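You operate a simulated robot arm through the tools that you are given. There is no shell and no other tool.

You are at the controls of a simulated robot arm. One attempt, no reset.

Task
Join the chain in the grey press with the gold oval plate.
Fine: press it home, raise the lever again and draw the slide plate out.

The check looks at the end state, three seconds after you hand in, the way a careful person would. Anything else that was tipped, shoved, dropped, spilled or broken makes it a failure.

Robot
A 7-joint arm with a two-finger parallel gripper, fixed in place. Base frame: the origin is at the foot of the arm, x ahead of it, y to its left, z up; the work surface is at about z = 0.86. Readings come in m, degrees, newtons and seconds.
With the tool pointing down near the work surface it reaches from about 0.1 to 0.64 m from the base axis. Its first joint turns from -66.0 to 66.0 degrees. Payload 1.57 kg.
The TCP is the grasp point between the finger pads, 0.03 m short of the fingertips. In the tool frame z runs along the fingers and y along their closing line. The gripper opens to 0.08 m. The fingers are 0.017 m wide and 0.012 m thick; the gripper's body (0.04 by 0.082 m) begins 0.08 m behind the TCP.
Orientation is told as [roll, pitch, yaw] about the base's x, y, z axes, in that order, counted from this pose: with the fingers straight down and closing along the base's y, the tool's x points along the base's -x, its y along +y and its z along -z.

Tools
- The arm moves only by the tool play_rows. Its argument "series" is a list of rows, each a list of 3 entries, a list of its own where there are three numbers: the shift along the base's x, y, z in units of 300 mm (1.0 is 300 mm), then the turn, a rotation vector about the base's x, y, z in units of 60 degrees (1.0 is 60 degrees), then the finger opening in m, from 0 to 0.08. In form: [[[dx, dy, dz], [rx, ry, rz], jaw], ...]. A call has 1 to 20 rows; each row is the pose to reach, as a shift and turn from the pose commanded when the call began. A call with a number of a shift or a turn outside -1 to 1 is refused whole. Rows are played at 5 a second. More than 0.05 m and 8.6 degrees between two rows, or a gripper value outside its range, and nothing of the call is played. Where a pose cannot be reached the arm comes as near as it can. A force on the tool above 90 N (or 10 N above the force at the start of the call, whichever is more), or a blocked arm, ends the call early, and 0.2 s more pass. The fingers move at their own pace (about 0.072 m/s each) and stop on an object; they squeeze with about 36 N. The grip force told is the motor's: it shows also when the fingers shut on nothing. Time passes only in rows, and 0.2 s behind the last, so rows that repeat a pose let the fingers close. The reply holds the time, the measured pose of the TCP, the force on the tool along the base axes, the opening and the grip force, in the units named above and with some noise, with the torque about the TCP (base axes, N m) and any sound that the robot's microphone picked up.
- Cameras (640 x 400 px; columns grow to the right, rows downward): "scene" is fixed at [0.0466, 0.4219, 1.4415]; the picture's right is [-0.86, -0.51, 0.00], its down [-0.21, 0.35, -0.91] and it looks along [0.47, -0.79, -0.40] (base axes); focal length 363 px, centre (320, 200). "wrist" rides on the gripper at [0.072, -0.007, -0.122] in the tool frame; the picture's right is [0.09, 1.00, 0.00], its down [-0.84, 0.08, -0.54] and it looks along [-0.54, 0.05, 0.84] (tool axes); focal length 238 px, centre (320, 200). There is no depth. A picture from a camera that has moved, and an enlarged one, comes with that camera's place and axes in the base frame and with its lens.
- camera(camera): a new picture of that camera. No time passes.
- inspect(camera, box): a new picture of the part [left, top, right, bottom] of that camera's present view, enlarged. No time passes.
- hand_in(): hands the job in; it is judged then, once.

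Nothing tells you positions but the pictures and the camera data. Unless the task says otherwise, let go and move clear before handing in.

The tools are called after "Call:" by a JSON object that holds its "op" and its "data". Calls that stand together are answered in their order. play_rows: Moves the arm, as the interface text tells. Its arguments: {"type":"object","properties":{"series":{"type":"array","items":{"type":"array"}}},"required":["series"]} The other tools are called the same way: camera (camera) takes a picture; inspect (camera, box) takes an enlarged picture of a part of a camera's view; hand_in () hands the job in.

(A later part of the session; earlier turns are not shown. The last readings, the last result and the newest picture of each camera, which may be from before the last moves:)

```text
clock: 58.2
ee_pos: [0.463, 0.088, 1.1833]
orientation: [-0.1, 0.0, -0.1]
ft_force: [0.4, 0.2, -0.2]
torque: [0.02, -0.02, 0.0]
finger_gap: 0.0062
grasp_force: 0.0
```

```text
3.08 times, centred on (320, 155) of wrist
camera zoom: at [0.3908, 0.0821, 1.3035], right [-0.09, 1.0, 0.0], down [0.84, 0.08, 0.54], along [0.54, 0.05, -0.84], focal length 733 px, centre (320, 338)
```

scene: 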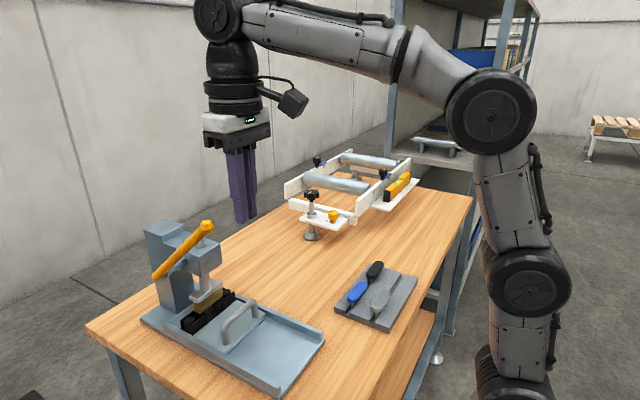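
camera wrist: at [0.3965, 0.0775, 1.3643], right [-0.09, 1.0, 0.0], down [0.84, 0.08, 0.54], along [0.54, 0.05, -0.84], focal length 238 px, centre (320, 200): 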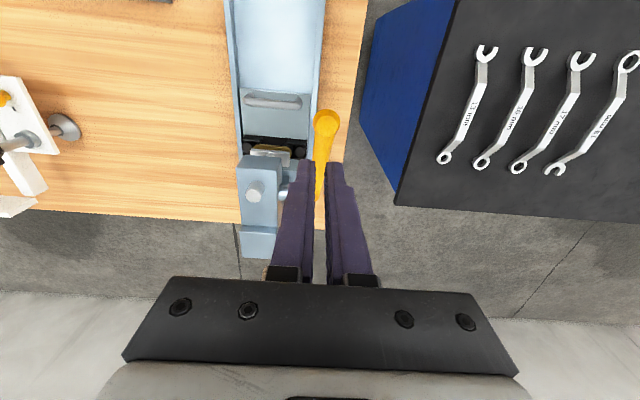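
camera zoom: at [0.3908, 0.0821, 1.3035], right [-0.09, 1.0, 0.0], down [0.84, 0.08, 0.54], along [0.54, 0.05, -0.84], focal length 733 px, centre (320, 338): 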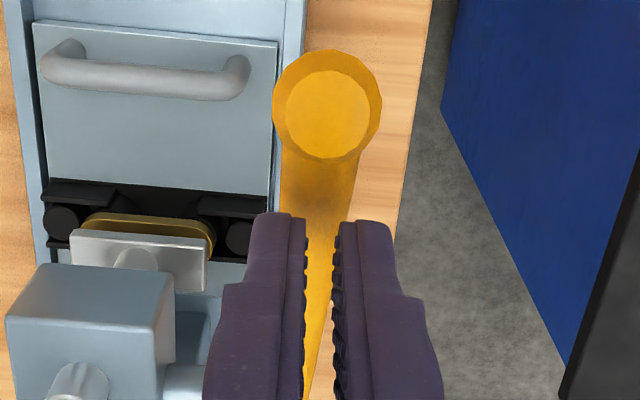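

The lever moves down freely under the fingertips and the ram is descending. I will continue along the arc.

Call:
{"op": "play_rows", "data": {"series": [[[-0.015, 0, -0.03], [0, 0, 0], 0.006], [[-0.03, 0, -0.06], [0, 0, 0], 0.006], [[-0.046, 0, -0.09], [0, 0, 0], 0.006], [[-0.056, 0, -0.12], [0, 0, 0], 0.006], [[-0.067, 0, -0.15], [0, 0, 0], 0.006], [[-0.0767, 0, -0.182], [0, 0, 0], 0.006], [[-0.0767, 0, -0.182], [0, 0, 0], 0.006]]}}

Call:
{"op": "inspect", "data": {"camera": "scene", "box": [130, 200, 270, 350]}}

Call:
{"op": "inspect", "data": {"camera": "wrist", "box": [230, 90, 390, 240]}}

```text
clock: 59.8
ee_pos: [0.44, 0.0881, 1.1297]
orientation: [0.0, 0.0, 0.0]
ft_force: [-0.3, 0.2, -0.8]
torque: [0.0, 0.02, -0.03]
finger_gap: 0.0059
grasp_force: 0.2
```

```text
2.67 times, centred on (200, 275) of scene
camera zoom: at [0.0466, 0.4219, 1.4415], right [-0.86, -0.51, 0.0], down [-0.21, 0.35, -0.91], along [0.47, -0.79, -0.4], focal length 969 px, centre (640, 0)
```

zoom: 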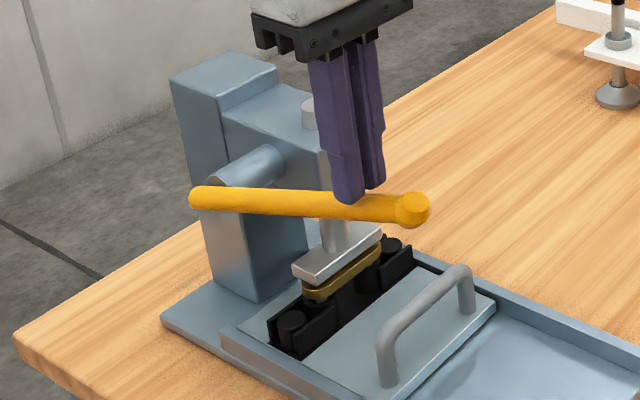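

```text
2.67 times, centred on (310, 165) of wrist
camera zoom: at [0.368, 0.0817, 1.2489], right [-0.09, 1.0, 0.0], down [0.84, 0.08, 0.54], along [0.54, 0.05, -0.84], focal length 636 px, centre (347, 293)
```

zoom: 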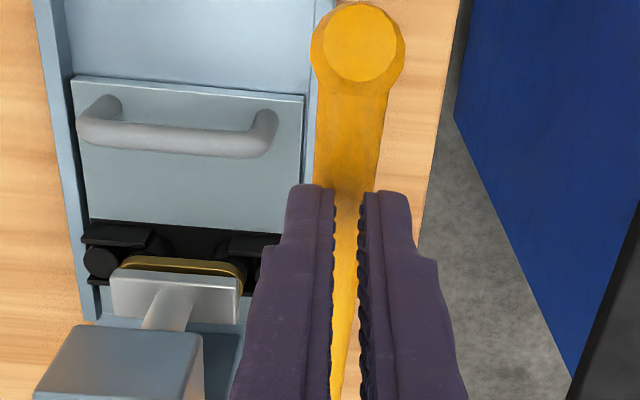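

The ram pad is now close to the plate and there is still no load. I will go on in smaller steps, watching the force.

Call:
{"op": "play_rows", "data": {"series": [[[-0.006, 0, -0.025], [0, 0, 0], 0.006], [[-0.011, 0, -0.05], [0, 0, 0], 0.006], [[-0.016, 0, -0.075], [0, 0, 0], 0.006], [[-0.016, 0, -0.096], [0, 0, 0], 0.006], [[-0.016, 0, -0.096], [0, 0, 0], 0.006]]}}

Call:
{"op": "inspect", "data": {"camera": "scene", "box": [150, 230, 260, 340]}}

```text
clock: 61.0
ee_pos: [0.436, 0.0866, 1.0982]
orientation: [0.0, 0.0, 0.0]
ft_force: [0.1, 0.6, -0.3]
torque: [0.04, -0.01, -0.01]
finger_gap: 0.0058
grasp_force: 0.1
```

```text
3.64 times, centred on (205, 285) of scene
camera zoom: at [0.0466, 0.4219, 1.4415], right [-0.86, -0.51, 0.0], down [-0.21, 0.35, -0.91], along [0.47, -0.79, -0.4], focal length 1321 px, centre (738, -109)
```

zoom: 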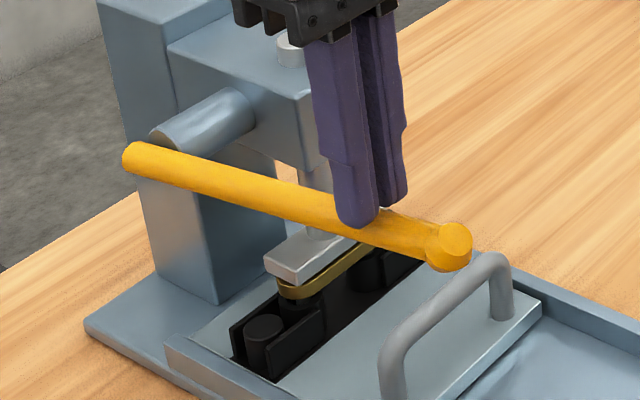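

The lever is at about 8° above horizontal and still free. I will go on down in steps.

Call:
{"op": "play_rows", "data": {"series": [[[0, 0, -0.02], [0, 0, 0], 0.006], [[0, 0, -0.04], [0, 0, 0], 0.006], [[0, 0, -0.06], [0, 0, 0], 0.006], [[0, 0, -0.06], [0, 0, 0], 0.006]]}}

Call:
{"op": "inspect", "data": {"camera": "scene", "box": [150, 230, 260, 340]}}

Call:
{"op": "inspect", "data": {"camera": "scene", "box": [190, 270, 250, 320]}}

```text
clock: 62.0
ee_pos: [0.4356, 0.088, 1.0824]
orientation: [0.0, 0.1, 0.0]
ft_force: [0.3, 0.8, -0.3]
torque: [0.01, 0.01, 0.0]
finger_gap: 0.006
grasp_force: 0.0
```

```text
3.64 times, centred on (205, 285) of scene
camera zoom: at [0.0466, 0.4219, 1.4415], right [-0.86, -0.51, 0.0], down [-0.21, 0.35, -0.91], along [0.47, -0.79, -0.4], focal length 1321 px, centre (738, -109)
```

zoom: 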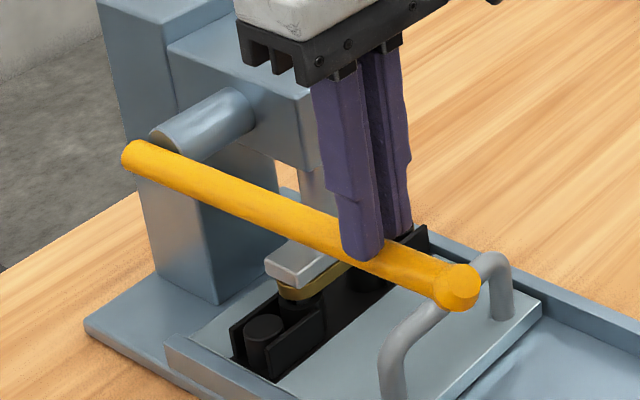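

```text
8.00 times, centred on (220, 295) of scene
camera zoom: at [0.0466, 0.4219, 1.4415], right [-0.86, -0.51, 0.0], down [-0.21, 0.35, -0.91], along [0.47, -0.79, -0.4], focal length 2906 px, centre (1120, -560)
```

zoom: 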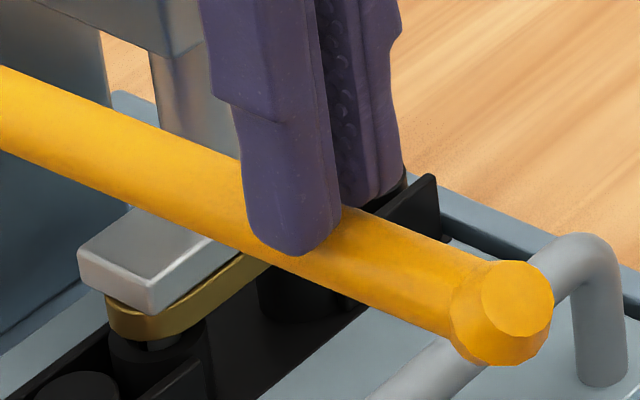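

The pad seems to be on the plate and the lever is about horizontal. I will keep pressing down and expect resistance now.

Call:
{"op": "play_rows", "data": {"series": [[[0, 0, -0.015], [0, 0, 0], 0.006], [[0.001, 0, -0.03], [0, 0, 0], 0.006], [[0.003, 0, -0.045], [0, 0, 0], 0.006], [[0.005, 0, -0.06], [0, 0, 0], 0.006], [[0.005, 0, -0.06], [0, 0, 0], 0.006]]}}

Call:
{"op": "inspect", "data": {"camera": "scene", "box": [150, 230, 260, 340]}}

Call:
{"op": "inspect", "data": {"camera": "scene", "box": [190, 270, 250, 320]}}

```text
clock: 63.2
ee_pos: [0.4354, 0.0873, 1.0645]
orientation: [0.0, -0.1, 0.0]
ft_force: [-0.6, 0.4, -0.7]
torque: [0.03, 0.0, -0.03]
finger_gap: 0.0065
grasp_force: 0.3
```

```text
3.64 times, centred on (205, 285) of scene
camera zoom: at [0.0466, 0.4219, 1.4415], right [-0.86, -0.51, 0.0], down [-0.21, 0.35, -0.91], along [0.47, -0.79, -0.4], focal length 1321 px, centre (738, -109)
```

zoom: 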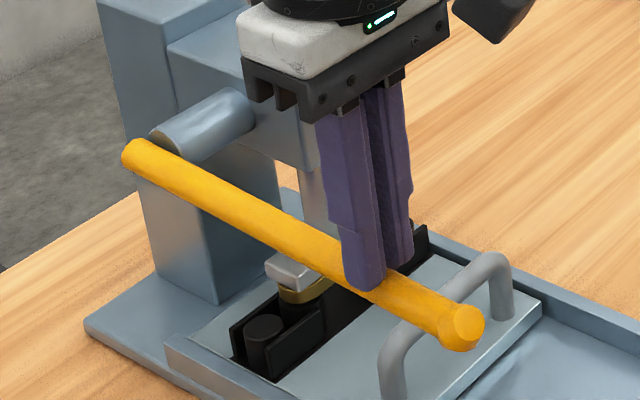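

```text
8.00 times, centred on (220, 295) of scene
camera zoom: at [0.0466, 0.4219, 1.4415], right [-0.86, -0.51, 0.0], down [-0.21, 0.35, -0.91], along [0.47, -0.79, -0.4], focal length 2906 px, centre (1120, -560)
```

zoom: 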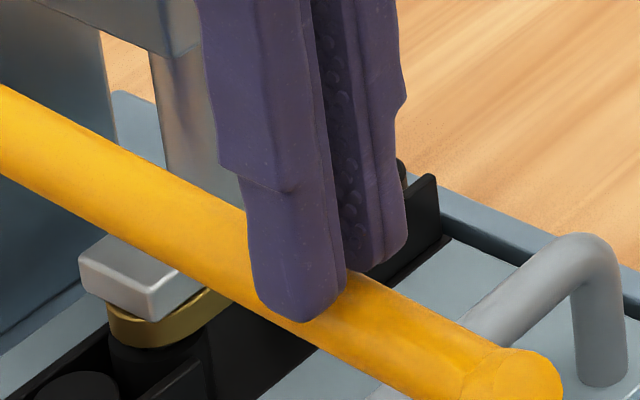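

The pad and plate are both moving down slowly, with the force still low. I will keep pressing.

Call:
{"op": "play_rows", "data": {"series": [[[0.003, 0, -0.015], [0, 0, 0], 0.006], [[0.006, 0, -0.03], [0, 0, 0], 0.006], [[0.01, 0, -0.045], [0, 0, 0], 0.006], [[0.014, 0, -0.06], [0, 0, 0], 0.006], [[0.014, 0, -0.06], [0, 0, 0], 0.006]]}}

Call:
{"op": "inspect", "data": {"camera": "scene", "box": [150, 230, 260, 340]}}

Call:
{"op": "inspect", "data": {"camera": "scene", "box": [190, 270, 250, 320]}}

```text
clock: 64.4
ee_pos: [0.4407, 0.0877, 1.0454]
orientation: [0.1, 0.0, -0.1]
ft_force: [-0.9, -0.3, 0.7]
torque: [0.02, 0.01, 0.01]
finger_gap: 0.006
grasp_force: 0.5
```

```text
3.64 times, centred on (205, 285) of scene
camera zoom: at [0.0466, 0.4219, 1.4415], right [-0.86, -0.51, 0.0], down [-0.21, 0.35, -0.91], along [0.47, -0.79, -0.4], focal length 1321 px, centre (738, -109)
```

zoom: 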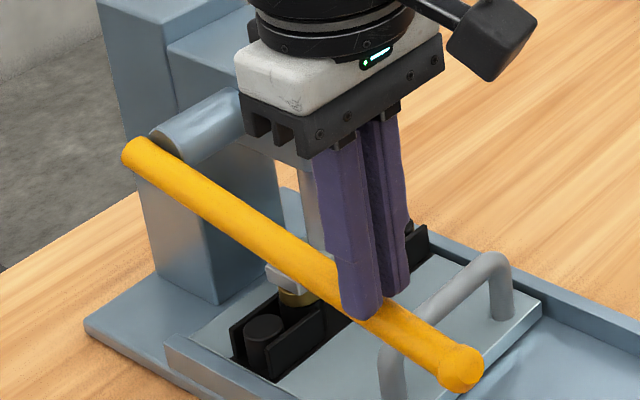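

```text
8.00 times, centred on (220, 295) of scene
camera zoom: at [0.0466, 0.4219, 1.4415], right [-0.86, -0.51, 0.0], down [-0.21, 0.35, -0.91], along [0.47, -0.79, -0.4], focal length 2906 px, centre (1120, -560)
```

zoom: 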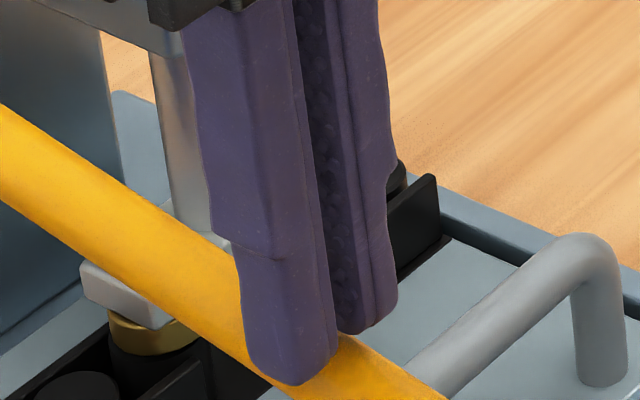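

The plate is nearly down on the rollers. I will continue pressing along the arc.

Call:
{"op": "play_rows", "data": {"series": [[[0.006, 0, -0.015], [0, 0, 0], 0.006], [[0.012, 0, -0.03], [0, 0, 0], 0.006], [[0.02, 0, -0.045], [0, 0, 0], 0.006], [[0.028, 0, -0.06], [0, 0, 0], 0.006], [[0.028, 0, -0.06], [0, 0, 0], 0.006]]}}

Call:
{"op": "inspect", "data": {"camera": "scene", "box": [150, 230, 260, 340]}}

Call:
{"op": "inspect", "data": {"camera": "scene", "box": [190, 270, 250, 320]}}

```text
clock: 65.6
ee_pos: [0.4489, 0.0856, 1.025]
orientation: [-0.1, 0.3, 0.0]
ft_force: [3.5, -11.4, -0.5]
torque: [-0.25, 0.66, 0.0]
finger_gap: 0.0169
grasp_force: 32.0
```

```text
3.64 times, centred on (205, 285) of scene
camera zoom: at [0.0468, 0.4216, 1.4416], right [-0.86, -0.51, 0.0], down [-0.21, 0.35, -0.91], along [0.47, -0.79, -0.41], focal length 1321 px, centre (738, -109)
```

zoom: 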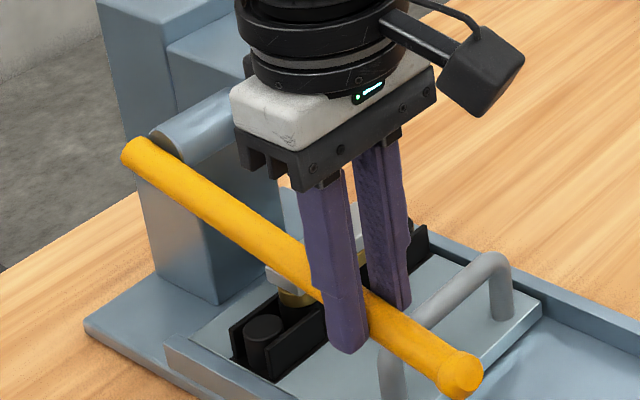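

```text
8.00 times, centred on (220, 295) of scene
camera zoom: at [0.0468, 0.4216, 1.4416], right [-0.86, -0.51, 0.0], down [-0.21, 0.35, -0.91], along [0.47, -0.79, -0.41], focal length 2906 px, centre (1120, -560)
```

zoom: 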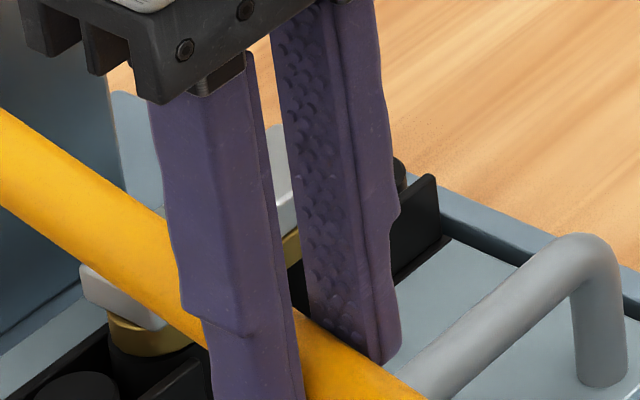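

Resistance appeared: the rod wedged the fingers open and they now straddle it (gap 16.9 mm), with the lever at about −14°. I will check how far the plate is from home.

Call:
{"op": "inspect", "data": {"camera": "scene", "box": [190, 295, 220, 325]}}

Call:
{"op": "camera", "data": {"camera": "wrist"}}

Call:
{"op": "inspect", "data": {"camera": "wrist", "box": [170, 60, 330, 260]}}

```text
13.33 times, centred on (205, 310) of scene
camera zoom: at [0.0468, 0.4216, 1.4416], right [-0.86, -0.51, 0.0], down [-0.21, 0.35, -0.91], along [0.47, -0.79, -0.41], focal length 4843 px, centre (1853, -1267)
```

zoom: 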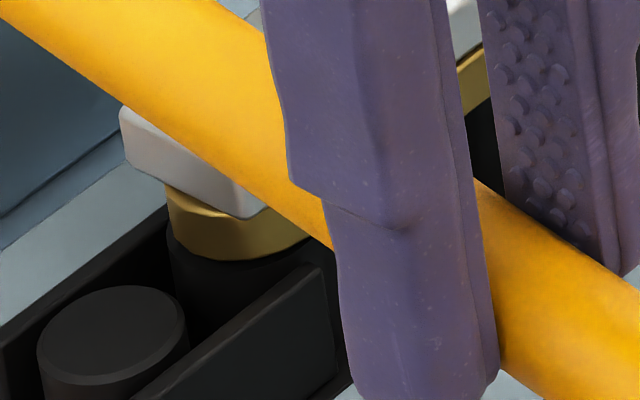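

```text
taken
camera wrist: at [0.3771, 0.0809, 1.1461], right [-0.09, 1.0, 0.0], down [0.84, 0.08, 0.54], along [0.54, 0.05, -0.84], focal length 238 px, centre (320, 200)
```

wrist: 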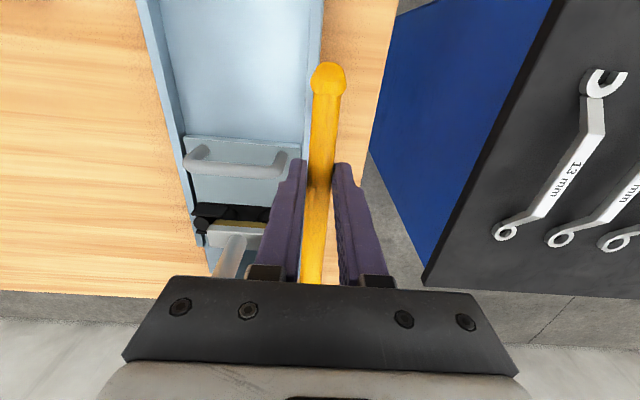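

```text
2.00 times, centred on (250, 160) of wrist
camera zoom: at [0.3771, 0.0809, 1.1461], right [-0.09, 1.0, 0.0], down [0.84, 0.08, 0.54], along [0.54, 0.05, -0.84], focal length 477 px, centre (460, 280)
```

zoom: 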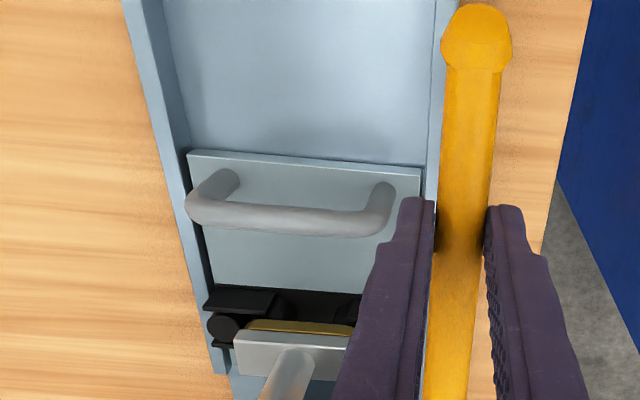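

The plate looks flush on the rollers, but I heard no click, so I want to press firmly to be sure. I will open, lift off the rod, close the fingers fully, and press on the rod nearer the knob.

Call:
{"op": "play_rows", "data": {"series": [[[0, 0, 0], [0, 0, 0], 0.025], [[0, -0.004, 0], [0, 0, 0], 0.032], [[0, -0.006, 0.03], [0, 0, 0], 0.032], [[0, -0.006, 0.1], [0, 0, 0], 0.032], [[0, -0.006, 0.19], [0, 0, 0], 0.03], [[-0.04, -0.006, 0.19], [0, 0, 0], 0.01], [[-0.082, -0.006, 0.19], [0, 0, 0], 0.0], [[-0.082, -0.006, 0.19], [0, 0, 0], 0.0]]}}

Call:
{"op": "camera", "data": {"camera": "wrist"}}

Call:
{"op": "inspect", "data": {"camera": "scene", "box": [150, 220, 260, 340]}}

Call:
{"op": "inspect", "data": {"camera": "scene", "box": [190, 285, 230, 325]}}

```text
clock: 67.4
ee_pos: [0.4241, 0.0852, 1.0846]
orientation: [0.0, 0.0, 0.0]
ft_force: [0.2, -0.3, 0.5]
torque: [0.0, -0.01, -0.01]
finger_gap: 0.0
grasp_force: 21.4
```

```text
taken
camera wrist: at [0.3528, 0.0794, 1.2048], right [-0.09, 1.0, 0.0], down [0.84, 0.08, 0.54], along [0.54, 0.05, -0.84], focal length 238 px, centre (320, 200)
```

wrist: 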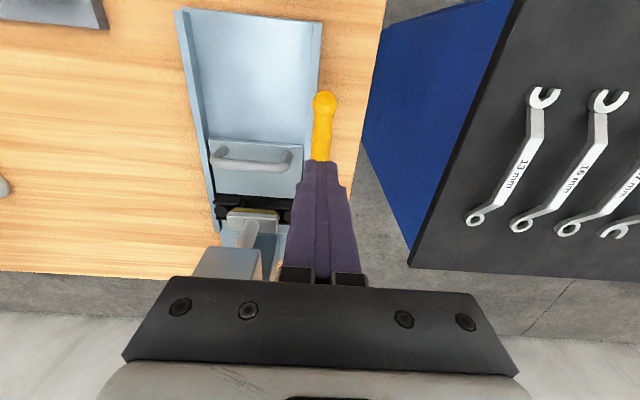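

```text
3.33 times, centred on (205, 280) of scene
camera zoom: at [0.0466, 0.4219, 1.4415], right [-0.86, -0.51, 0.0], down [-0.21, 0.35, -0.91], along [0.47, -0.79, -0.4], focal length 1211 px, centre (703, -67)
```

zoom: 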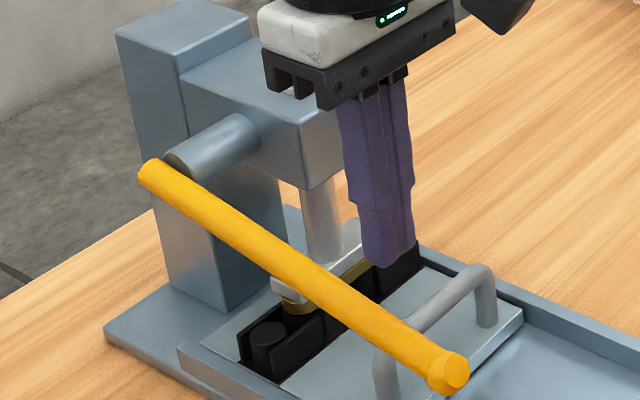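

```text
10.00 times, centred on (210, 305) of scene
camera zoom: at [0.0466, 0.4219, 1.4415], right [-0.86, -0.51, 0.0], down [-0.21, 0.35, -0.91], along [0.47, -0.79, -0.4], focal length 3632 px, centre (1420, -850)
```

zoom: 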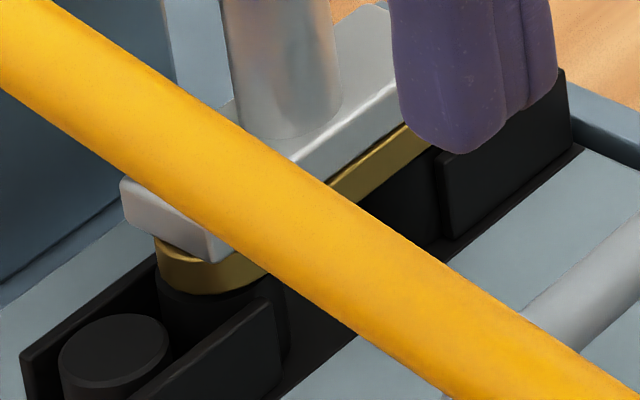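

The lever stays down by itself, and the closed fingertips are right above the rod near the knob. I will come down onto it and press.

Call:
{"op": "play_rows", "data": {"series": [[[0, 0, -0.04], [0, 0, 0], 0.0], [[0, 0, -0.08], [0, 0, 0], 0.0], [[0, 0, -0.11], [0, 0, 0], 0.0], [[0, 0, -0.125], [0, 0, 0], 0.0], [[0, 0, -0.135], [0, 0, 0], 0.0], [[0, 0, -0.14], [0, 0, 0], 0.0], [[0, 0, -0.14], [0, 0, 0], 0.0]]}}

Call:
{"op": "inspect", "data": {"camera": "scene", "box": [150, 220, 260, 340]}}

```text
clock: 69.0
ee_pos: [0.4239, 0.0849, 1.0428]
orientation: [0.0, 0.0, 0.0]
ft_force: [0.4, -0.8, 0.5]
torque: [-0.01, 0.01, -0.02]
finger_gap: 0.0001
grasp_force: 21.7
```

```text
3.33 times, centred on (205, 280) of scene
camera zoom: at [0.0466, 0.4219, 1.4415], right [-0.86, -0.51, 0.0], down [-0.21, 0.35, -0.91], along [0.47, -0.79, -0.4], focal length 1211 px, centre (703, -67)
```

zoom: 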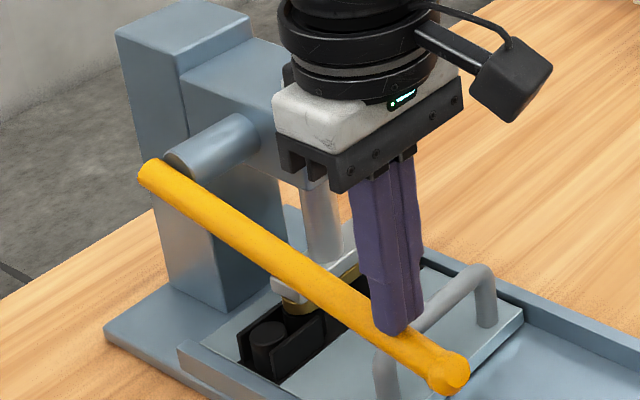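

The fingertips are just at the rod. I will press in 3 mm increments.

Call:
{"op": "play_rows", "data": {"series": [[[0, 0, -0.01], [0, 0, 0], 0.0], [[0, 0, -0.02], [0, 0, 0], 0.0], [[0, 0, -0.02], [0, 0, 0], 0.0]]}}

Call:
{"op": "play_rows", "data": {"series": [[[0, 0, -0.01], [0, 0, 0], 0.0], [[0, 0, -0.02], [0, 0, 0], 0.0], [[0, 0, -0.02], [0, 0, 0], 0.0]]}}

Call:
{"op": "inspect", "data": {"camera": "scene", "box": [150, 220, 260, 340]}}

```text
clock: 69.8
ee_pos: [0.4242, 0.0851, 1.0378]
orientation: [0.0, -0.3, 0.0]
ft_force: [-1.5, -0.7, 15.1]
torque: [-0.04, -0.11, 0.04]
finger_gap: 0.0
grasp_force: 21.1
```

```text
clock: 70.6
ee_pos: [0.4251, 0.086, 1.0376]
orientation: [0.1, -0.7, -0.1]
ft_force: [-19.6, -4.5, 51.3]
torque: [-0.09, 0.08, 0.13]
finger_gap: 0.0
grasp_force: 21.9
```

```text
3.33 times, centred on (205, 280) of scene
camera zoom: at [0.0453, 0.4216, 1.4417], right [-0.86, -0.51, 0.0], down [-0.21, 0.35, -0.91], along [0.47, -0.79, -0.4], focal length 1211 px, centre (703, -67)
```

zoom: 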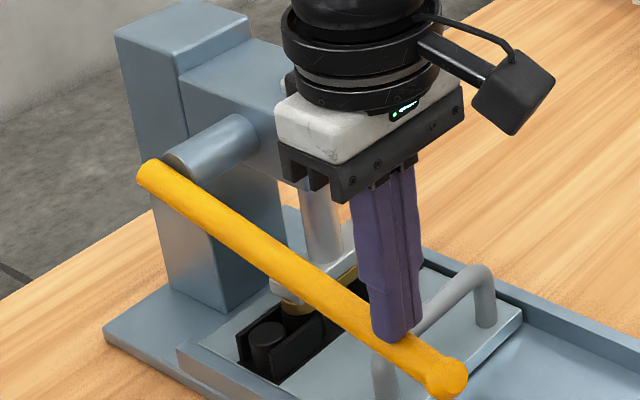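

I see 51 N at the lever and it no longer moves, so it is either home or at a stiff press fit. I will look closely at the plate-to-roller gap.

Call:
{"op": "inspect", "data": {"camera": "scene", "box": [192, 296, 216, 320]}}

Call:
{"op": "inspect", "data": {"camera": "wrist", "box": [190, 180, 330, 290]}}

Call:
{"op": "camera", "data": {"camera": "wrist"}}

```text
16.00 times, centred on (204, 308) of scene
camera zoom: at [0.0453, 0.4216, 1.4417], right [-0.86, -0.51, 0.0], down [-0.21, 0.35, -0.91], along [0.47, -0.79, -0.4], focal length 5811 px, centre (2176, -1528)
```

zoom: 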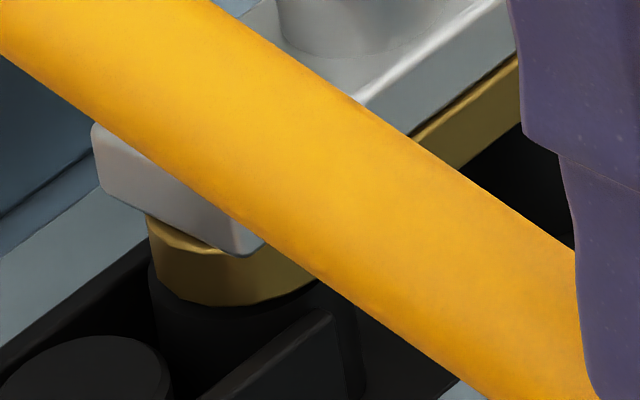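

```text
3.64 times, centred on (260, 235) of wrist
camera zoom: at [0.3507, 0.0793, 1.157], right [-0.09, 1.0, 0.0], down [0.83, 0.08, 0.55], along [0.55, 0.05, -0.83], focal length 867 px, centre (538, 73)
```

zoom: 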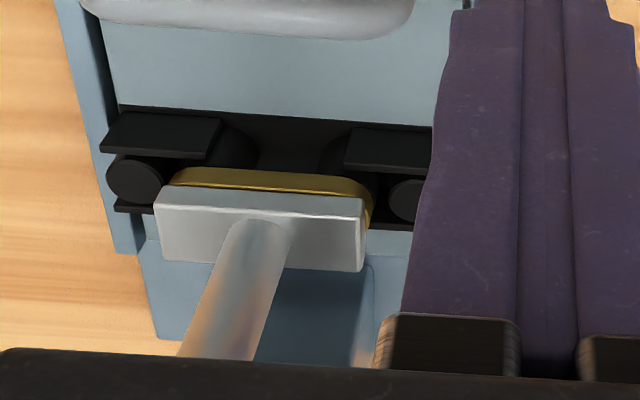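

```text
taken
camera wrist: at [0.3507, 0.0793, 1.157], right [-0.09, 1.0, 0.0], down [0.83, 0.08, 0.55], along [0.55, 0.05, -0.83], focal length 238 px, centre (320, 200)
```

wrist: 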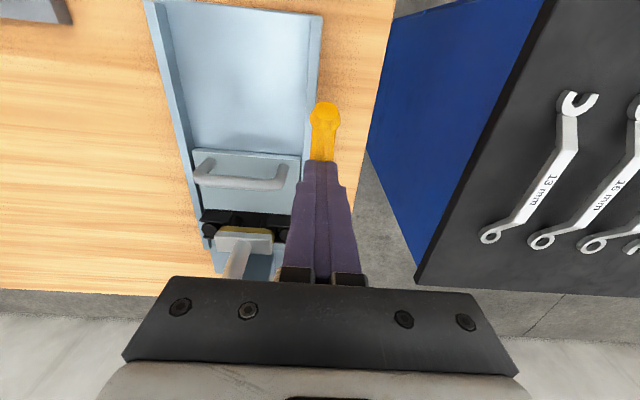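

The plate seems to be sitting on the rollers with at most a hairline gap, and the ram is about 19 mm down. I will press a little harder for a moment to make certain it is home.

Call:
{"op": "play_rows", "data": {"series": [[[0, 0, -0.005], [0, 0, 0], 0.0], [[0, 0, -0.009], [0, 0, 0], 0.0], [[0, 0, -0.009], [0, 0, 0], 0.0], [[0, 0, -0.009], [0, 0, 0], 0.0]]}}

Call:
{"op": "inspect", "data": {"camera": "scene", "box": [192, 296, 216, 320]}}

```text
clock: 71.6
ee_pos: [0.4251, 0.0862, 1.0383]
orientation: [0.1, -1.0, 0.0]
ft_force: [-23.2, -4.7, 60.2]
torque: [-0.12, 0.17, 0.08]
finger_gap: 0.0
grasp_force: 21.3
```

```text
16.00 times, centred on (204, 308) of scene
camera zoom: at [0.0451, 0.4216, 1.4417], right [-0.86, -0.51, 0.0], down [-0.21, 0.35, -0.91], along [0.47, -0.79, -0.4], focal length 5811 px, centre (2176, -1528)
```

zoom: 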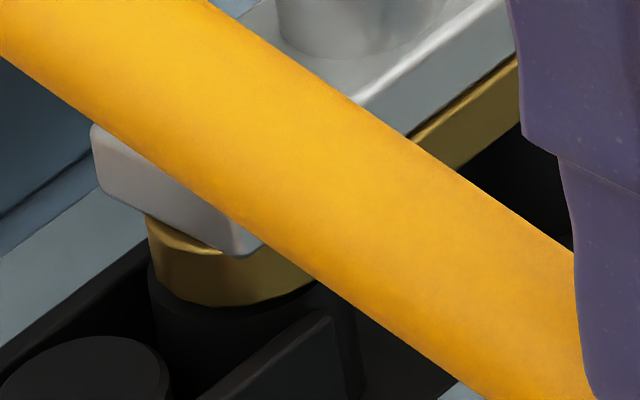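

At 60 N nothing moves further, so this is a hard stop and the plate is home. Next I will lift off, open the fingers, straddle the lever rod and grip it so I can raise it.

Call:
{"op": "play_rows", "data": {"series": [[[0, 0, 0.03], [0, 0, 0], 0.0], [[0, 0, 0.08], [0, 0, 0], 0.0], [[0.01, -0.002, 0.15], [0, 0, 0], 0.02], [[0.025, -0.002, 0.15], [0, 0, 0], 0.036], [[0.025, -0.002, 0.15], [0, 0, 0], 0.036], [[0.025, -0.002, 0.09], [0, 0, 0], 0.036], [[0.025, -0.002, 0.03], [0, 0, 0], 0.036], [[0.025, -0.002, -0.037], [0, 0, 0], 0.036], [[0.025, -0.002, -0.037], [0, 0, 0], 0.036]]}}

Call:
{"op": "camera", "data": {"camera": "wrist"}}

Call:
{"op": "inspect", "data": {"camera": "scene", "box": [150, 220, 260, 340]}}

```text
clock: 73.6
ee_pos: [0.4324, 0.0855, 1.0175]
orientation: [0.1, 0.0, 0.0]
ft_force: [0.7, 0.0, 0.0]
torque: [0.01, -0.02, -0.03]
finger_gap: 0.0362
grasp_force: 0.1
```

```text
taken
camera wrist: at [0.3597, 0.0799, 1.137], right [-0.09, 1.0, 0.0], down [0.84, 0.08, 0.54], along [0.54, 0.05, -0.84], focal length 238 px, centre (320, 200)
```

wrist: 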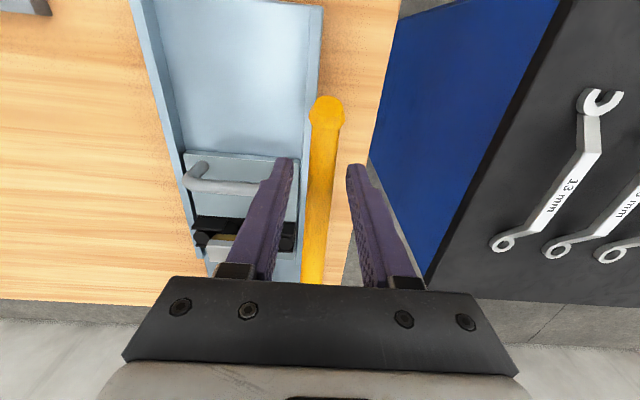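

```text
3.33 times, centred on (205, 280) of scene
camera zoom: at [0.0466, 0.4219, 1.4415], right [-0.86, -0.51, 0.0], down [-0.21, 0.35, -0.91], along [0.47, -0.79, -0.4], focal length 1211 px, centre (703, -67)
```

zoom: 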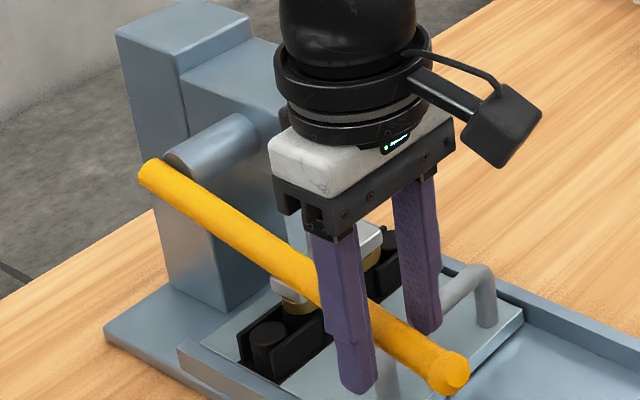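

The rod is centred between the open fingers. I will close on it and lift along the arc, first to about +5°.

Call:
{"op": "play_rows", "data": {"series": [[[0, 0, 0], [0, 0, 0], 0.022], [[0, 0, 0], [0, 0, 0], 0.012], [[0, 0, 0], [0, 0, 0], 0.01], [[-0.005, 0, 0.025], [0, 0, 0], 0.01], [[-0.009, 0, 0.05], [0, 0, 0], 0.01], [[-0.012, 0, 0.0753], [0, 0, 0], 0.01], [[-0.013, 0, 0.107], [0, 0, 0], 0.01], [[-0.013, 0, 0.139], [0, 0, 0], 0.01], [[-0.012, 0, 0.1707], [0, 0, 0], 0.01], [[-0.012, 0, 0.1707], [0, 0, 0], 0.01]]}}

Call:
{"op": "inspect", "data": {"camera": "scene", "box": [150, 200, 270, 340]}}

Call:
{"op": "camera", "data": {"camera": "wrist"}}

```text
clock: 75.8
ee_pos: [0.4282, 0.0855, 1.0691]
orientation: [0.0, 0.1, 0.0]
ft_force: [0.9, 10.1, -2.2]
torque: [0.21, 0.12, 0.0]
finger_gap: 0.0187
grasp_force: 5.4
```

```text
2.86 times, centred on (210, 270) of scene
camera zoom: at [0.0467, 0.4222, 1.4414], right [-0.86, -0.51, 0.0], down [-0.21, 0.35, -0.91], along [0.47, -0.79, -0.4], focal length 1038 px, centre (634, 0)
```

zoom: 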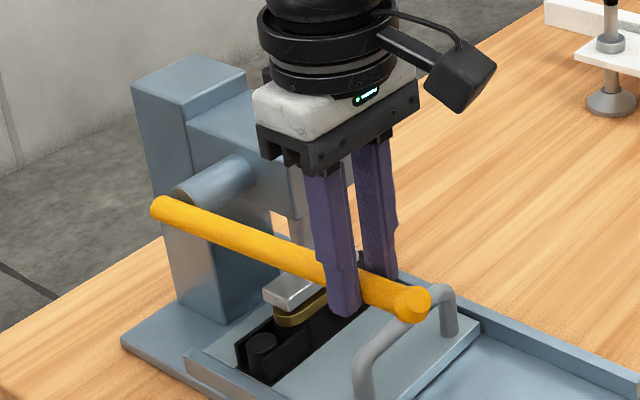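

```text
taken
camera wrist: at [0.3562, 0.0795, 1.189], right [-0.09, 1.0, 0.0], down [0.84, 0.08, 0.54], along [0.54, 0.05, -0.84], focal length 238 px, centre (320, 200)
```

wrist: 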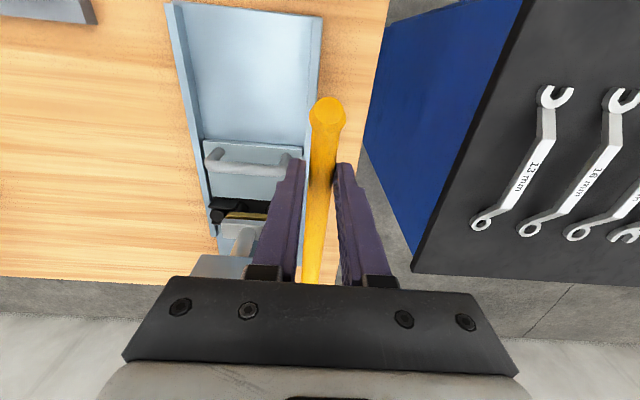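

The lever is following and the ram is lifting off the plate. I will continue the arc up toward the original 42°.

Call:
{"op": "play_rows", "data": {"series": [[[0.004, 0.002, 0.03], [0, 0, 0], 0.01], [[0.009, 0.003, 0.06], [0, 0, 0], 0.01], [[0.0167, 0.003, 0.0936], [0, 0, 0], 0.01], [[0.027, 0.003, 0.124], [0, 0, 0], 0.01], [[0.038, 0.003, 0.154], [0, 0, 0], 0.01], [[0.0493, 0.003, 0.1833], [0, 0, 0], 0.01], [[0.065, 0.003, 0.212], [0, 0, 0], 0.01], [[0.081, 0.003, 0.24], [0, 0, 0], 0.01], [[0.097, 0.003, 0.266], [0, 0, 0], 0.01], [[0.097, 0.003, 0.266], [0, 0, 0], 0.01]]}}

Call:
{"op": "inspect", "data": {"camera": "scene", "box": [130, 170, 270, 340]}}

Call:
{"op": "camera", "data": {"camera": "wrist"}}

```text
clock: 78.0
ee_pos: [0.4577, 0.085, 1.1491]
orientation: [-0.1, -0.1, 0.0]
ft_force: [-3.3, 5.3, -0.1]
torque: [0.14, 0.23, -0.06]
finger_gap: 0.0164
grasp_force: 31.8
```

```text
2.35 times, centred on (200, 255) of scene
camera zoom: at [0.0466, 0.4221, 1.4415], right [-0.86, -0.51, 0.0], down [-0.21, 0.35, -0.91], along [0.47, -0.79, -0.4], focal length 855 px, centre (602, 71)
```

zoom: 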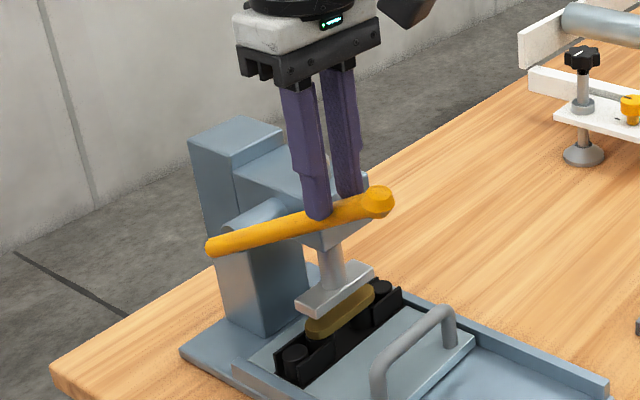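

```text
taken
camera wrist: at [0.3852, 0.0804, 1.2689], right [-0.09, 1.0, 0.0], down [0.84, 0.08, 0.54], along [0.54, 0.05, -0.84], focal length 238 px, centre (320, 200)
```

wrist: 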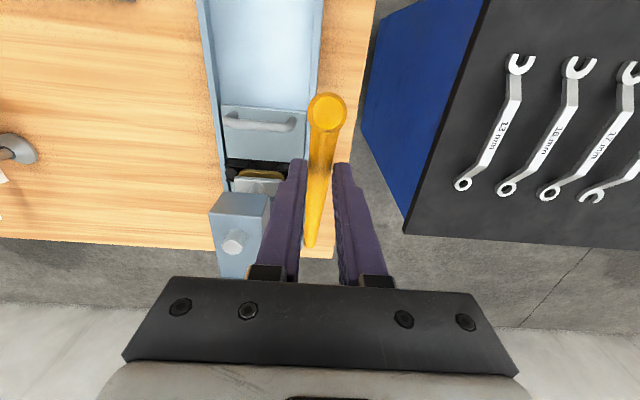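

The lever is at about 28°, but the rod has slid down to the fingertips. I will re-grip about 20 mm lower before finishing the lift.

Call:
{"op": "play_rows", "data": {"series": [[[0, 0.002, 0], [0, 0, 0], 0.024], [[0, 0.003, -0.02], [0, 0, 0], 0.026], [[0, 0.003, -0.055], [0, 0, 0], 0.026], [[0, 0.003, -0.075], [0, 0, 0], 0.024], [[0, 0.003, -0.075], [0, 0, 0], 0.014], [[0, 0.003, -0.075], [0, 0, 0], 0.01], [[0, 0.003, -0.075], [0, 0, 0], 0.01]]}}

Call:
{"op": "inspect", "data": {"camera": "scene", "box": [130, 170, 270, 340]}}

```text
clock: 79.6
ee_pos: [0.4571, 0.0863, 1.1256]
orientation: [-0.1, 0.0, 0.0]
ft_force: [-2.0, -6.5, 0.2]
torque: [-0.08, -0.07, 0.01]
finger_gap: 0.0165
grasp_force: 31.7
```

```text
2.35 times, centred on (200, 255) of scene
camera zoom: at [0.0466, 0.4217, 1.4416], right [-0.86, -0.51, 0.0], down [-0.21, 0.35, -0.91], along [0.47, -0.79, -0.4], focal length 855 px, centre (602, 71)
```

zoom: 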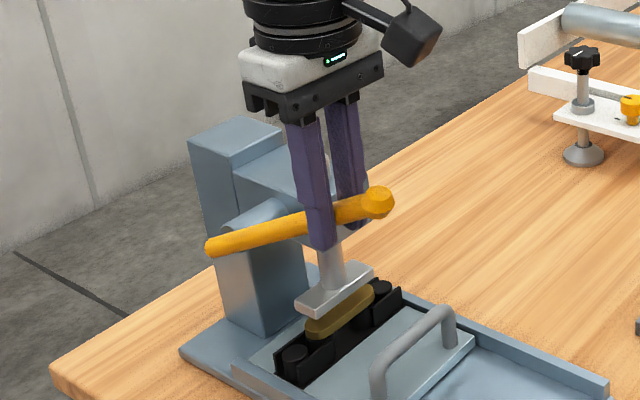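

The lever held its place during the re-grip, and the fingers now hold it properly. I will raise it the rest of the way.

Call:
{"op": "play_rows", "data": {"series": [[[0.008, -0.001, 0.014], [0, 0, 0], 0.01], [[0.0157, -0.002, 0.027], [0, 0, 0], 0.01], [[0.026, -0.002, 0.042], [0, 0, 0], 0.01], [[0.0357, -0.002, 0.0563], [0, 0, 0], 0.01], [[0.046, -0.002, 0.07], [0, 0, 0], 0.01], [[0.0573, -0.002, 0.0843], [0, 0, 0], 0.01], [[0.07, -0.002, 0.098], [0, 0, 0], 0.01], [[0.07, -0.002, 0.098], [0, 0, 0], 0.01]]}}

Call:
{"op": "inspect", "data": {"camera": "scene", "box": [130, 170, 270, 340]}}

```text
clock: 81.4
ee_pos: [0.4779, 0.0851, 1.1553]
orientation: [0.0, 0.0, 0.0]
ft_force: [-7.0, -2.0, -1.5]
torque: [-0.06, 1.03, -0.03]
finger_gap: 0.0165
grasp_force: 32.0
```

```text
2.35 times, centred on (200, 255) of scene
camera zoom: at [0.0465, 0.4219, 1.4416], right [-0.86, -0.51, 0.0], down [-0.21, 0.35, -0.91], along [0.47, -0.79, -0.4], focal length 855 px, centre (602, 71)
```

zoom: 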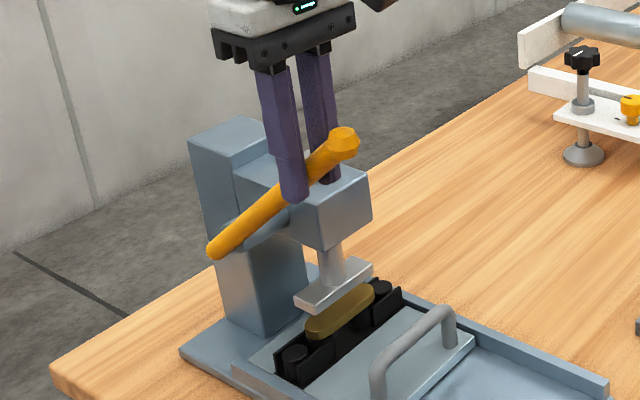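

The lever is at about 41°, nearly at its starting angle. I will nudge it a bit further until it resists, to bring it fully up.

Call:
{"op": "play_rows", "data": {"series": [[[0.01, 0, 0.01], [0, 0, 0], 0.01], [[0.02, 0, 0.02], [0, 0, 0], 0.01], [[0.026, 0, 0.026], [0, 0, 0], 0.01], [[0.026, 0, 0.026], [0, 0, 0], 0.01]]}}

Call:
{"op": "inspect", "data": {"camera": "scene", "box": [130, 200, 270, 350]}}

```text
clock: 82.4
ee_pos: [0.4849, 0.0863, 1.1619]
orientation: [-0.2, 0.6, 0.1]
ft_force: [-19.0, -0.5, -16.7]
torque: [0.03, 0.45, 0.02]
finger_gap: 0.0168
grasp_force: 31.8
```

```text
2.67 times, centred on (200, 275) of scene
camera zoom: at [0.0463, 0.4219, 1.4415], right [-0.86, -0.51, 0.0], down [-0.21, 0.35, -0.91], along [0.47, -0.79, -0.4], focal length 969 px, centre (640, 0)
```

zoom: 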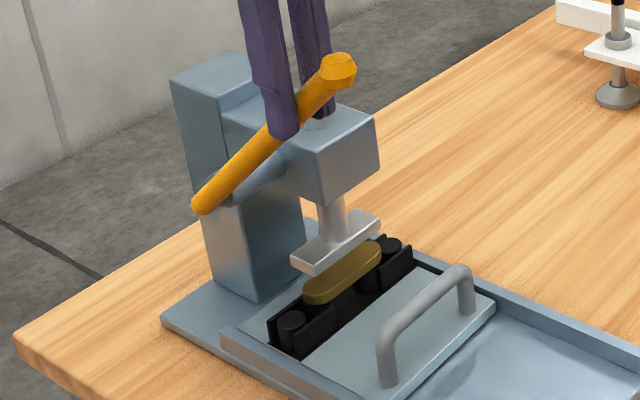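

The knob is back at its original place and a firm resistance shows the upper stop, so the lever is up. I will relieve, open, and withdraw upward and back along the lever.

Call:
{"op": "play_rows", "data": {"series": [[[-0.01, 0, -0.01], [0, 0, 0], 0.01], [[-0.01, 0, -0.01], [0, 0, 0], 0.03], [[-0.01, 0, -0.01], [0, 0, 0], 0.05], [[-0.01, 0, -0.01], [0, 0, 0], 0.05], [[-0.01, 0, 0.06], [0, 0, 0], 0.05], [[-0.01, 0, 0.14], [0, 0, 0], 0.05], [[-0.03, 0, 0.2], [0, 0, 0], 0.05], [[-0.1, 0, 0.24], [0, 0, 0], 0.05], [[-0.2, 0, 0.25], [0, 0, 0], 0.05], [[-0.32, 0, 0.22], [0, 0, 0], 0.05], [[-0.42, 0, 0.15], [0, 0, 0], 0.05], [[-0.42, 0, 0.15], [0, 0, 0], 0.05]]}}

Call:
{"op": "camera", "data": {"camera": "scene"}}

Call:
{"op": "inspect", "data": {"camera": "scene", "box": [130, 200, 270, 350]}}

Call:
{"op": "inspect", "data": {"camera": "scene", "box": [190, 280, 240, 330]}}

```text
clock: 85.0
ee_pos: [0.3612, 0.0873, 1.207]
orientation: [0.1, 0.0, -0.1]
ft_force: [0.5, 0.4, 0.5]
torque: [0.04, 0.01, 0.0]
finger_gap: 0.0499
grasp_force: 0.0
```

```text
taken
```

scene: 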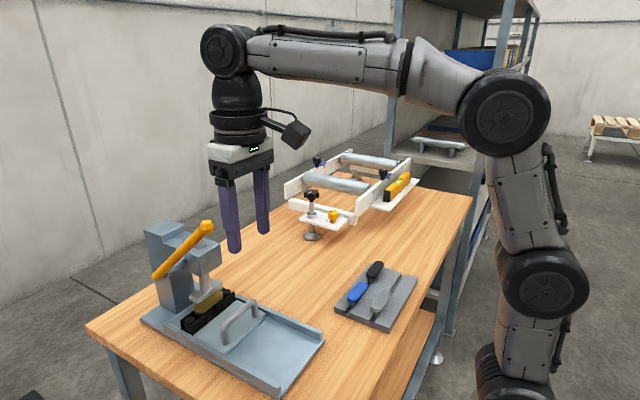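

```text
2.67 times, centred on (200, 275) of scene
camera zoom: at [0.0466, 0.4219, 1.4415], right [-0.86, -0.51, 0.0], down [-0.21, 0.35, -0.91], along [0.47, -0.79, -0.4], focal length 969 px, centre (640, 0)
```

zoom: 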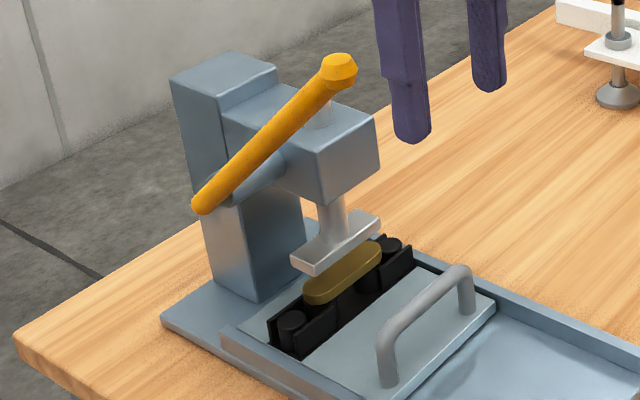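

```text
8.00 times, centred on (215, 305) of scene
camera zoom: at [0.0466, 0.4219, 1.4415], right [-0.86, -0.51, 0.0], down [-0.21, 0.35, -0.91], along [0.47, -0.79, -0.4], focal length 2906 px, centre (1160, -640)
```

zoom: 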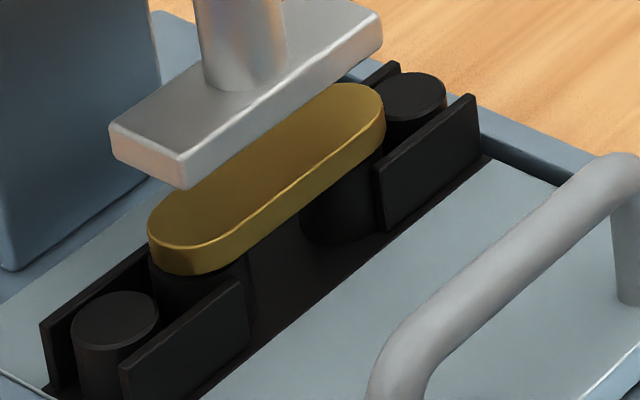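

The gold plate sits flush on both rollers and the lever is up at its start position. I will turn the tool to yaw 90° again, clear of the lever, to grip the slide handle.

Call:
{"op": "play_rows", "data": {"series": [[[-0.02, -0.06, -0.02], [0, 0, 0.125], 0.05], [[-0.04, -0.12, -0.05], [0, 0, 0.25], 0.05], [[-0.04, -0.18, -0.08], [0, 0, 0.375], 0.05], [[-0.04, -0.24, -0.12], [0, 0, 0.5], 0.05], [[-0.04, -0.3, -0.16], [0, 0, 0.625], 0.05], [[-0.04, -0.36, -0.2], [0, 0, 0.75], 0.05], [[-0.04, -0.42, -0.24], [0, 0, 0.875], 0.05], [[-0.04, -0.45, -0.27], [0, 0, 1.0], 0.05], [[-0.04, -0.45, -0.27], [0, 0, 1.0], 0.05]]}}

Call:
{"op": "play_rows", "data": {"series": [[[0, 0, 0], [0, 0, 0.125], 0.05], [[0, 0, 0], [0, 0, 0.25], 0.05], [[0, 0, 0], [0, 0, 0.375], 0.05], [[0, 0, 0], [0, 0, 0.5], 0.05], [[0, 0, 0], [0, 0, 0.5], 0.05], [[0, 0, 0], [0, 0, 0.5], 0.05]]}}

Call:
{"op": "inspect", "data": {"camera": "wrist", "box": [60, 40, 340, 220]}}

```text
clock: 87.0
ee_pos: [0.3478, -0.0486, 1.1273]
orientation: [0.0, 0.1, 60.2]
ft_force: [-1.3, -0.6, -0.7]
torque: [0.04, 0.0, 0.03]
finger_gap: 0.05
grasp_force: 0.0
```

```text
clock: 88.4
ee_pos: [0.3485, -0.0488, 1.1265]
orientation: [0.0, -0.1, 90.1]
ft_force: [0.2, -0.3, 0.1]
torque: [0.05, 0.0, 0.0]
finger_gap: 0.0498
grasp_force: 0.1
```

```text
2.22 times, centred on (200, 130) of wrist
camera zoom: at [0.3552, -0.1199, 1.2472], right [-1.0, -0.09, 0.0], down [-0.08, 0.84, 0.54], along [-0.05, 0.54, -0.84], focal length 530 px, centre (587, 356)
```

zoom: 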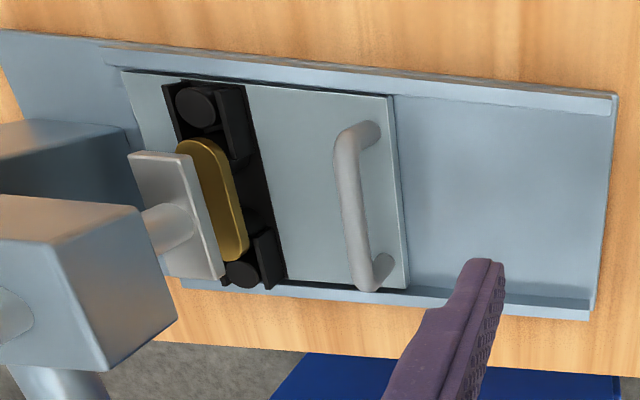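

The handle is still at x ≈ 0.488. I will move above it as before.

Call:
{"op": "play_rows", "data": {"series": [[[0.08, 0.03, -0.045], [0, 0, 0], 0.06], [[0.16, 0.06, -0.09], [0, 0, 0], 0.06], [[0.24, 0.09, -0.135], [0, 0, 0], 0.06], [[0.32, 0.12, -0.18], [0, 0, 0], 0.06], [[0.4, 0.145, -0.22], [0, 0, 0], 0.06], [[0.4667, 0.1627, -0.268], [0, 0, 0], 0.06], [[0.4667, 0.1627, -0.268], [0, 0, 0], 0.06]]}}

Call:
{"op": "camera", "data": {"camera": "wrist"}}

```text
clock: 90.0
ee_pos: [0.4878, -0.0006, 1.0476]
orientation: [-0.1, 0.0, 90.0]
ft_force: [0.0, -0.7, 0.3]
torque: [0.0, 0.0, 0.0]
finger_gap: 0.0601
grasp_force: 0.1
```

```text
taken
camera wrist: at [0.4943, -0.0707, 1.1673], right [-1.0, -0.09, 0.0], down [-0.08, 0.84, 0.54], along [-0.05, 0.54, -0.84], focal length 238 px, centre (320, 200)
```

wrist: 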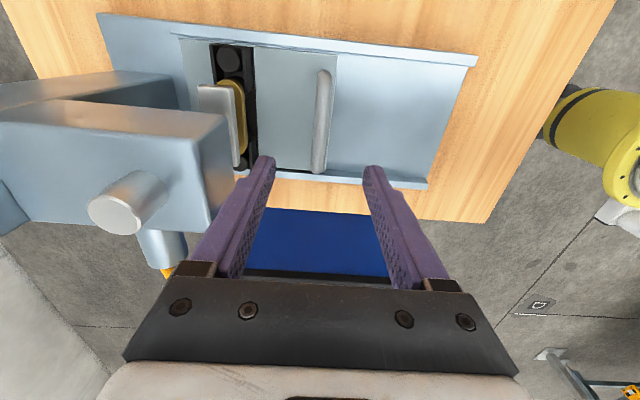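

The handle is centred between the fingers. I will go down and grip it.

Call:
{"op": "play_rows", "data": {"series": [[[0, 0, -0.1], [0, 0, 0], 0.06], [[0, 0, -0.2], [0, 0, 0], 0.06], [[0, 0, -0.3], [0, 0, 0], 0.06], [[0, 0, -0.36], [0, 0, 0], 0.06], [[0, 0, -0.385], [0, 0, 0], 0.06], [[0, 0, -0.385], [0, 0, 0], 0.035], [[0, 0, -0.385], [0, 0, 0], 0.015], [[0, 0, -0.385], [0, 0, 0], 0.005], [[0, 0, -0.385], [0, 0, 0], 0.005]]}}

Call:
{"op": "inspect", "data": {"camera": "scene", "box": [130, 200, 290, 360]}}

```text
clock: 92.0
ee_pos: [0.4882, 0.0003, 0.9308]
orientation: [0.2, -0.1, 90.0]
ft_force: [-1.4, 0.0, -1.9]
torque: [-0.01, -0.02, 0.0]
finger_gap: 0.0138
grasp_force: 30.5
```

```text
2.50 times, centred on (210, 280) of scene
camera zoom: at [0.0466, 0.4219, 1.4415], right [-0.86, -0.51, 0.0], down [-0.21, 0.35, -0.91], along [0.47, -0.79, -0.4], focal length 908 px, centre (595, 0)
```

zoom: 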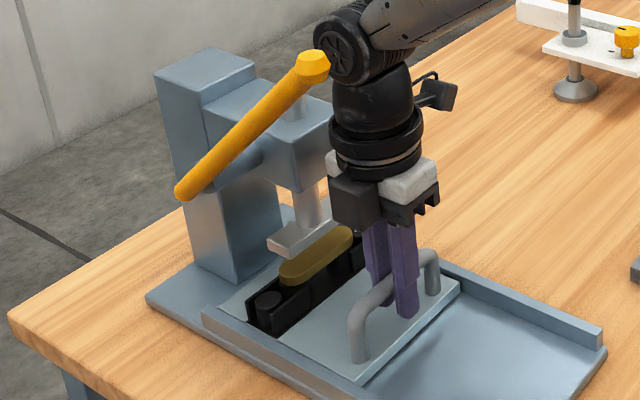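

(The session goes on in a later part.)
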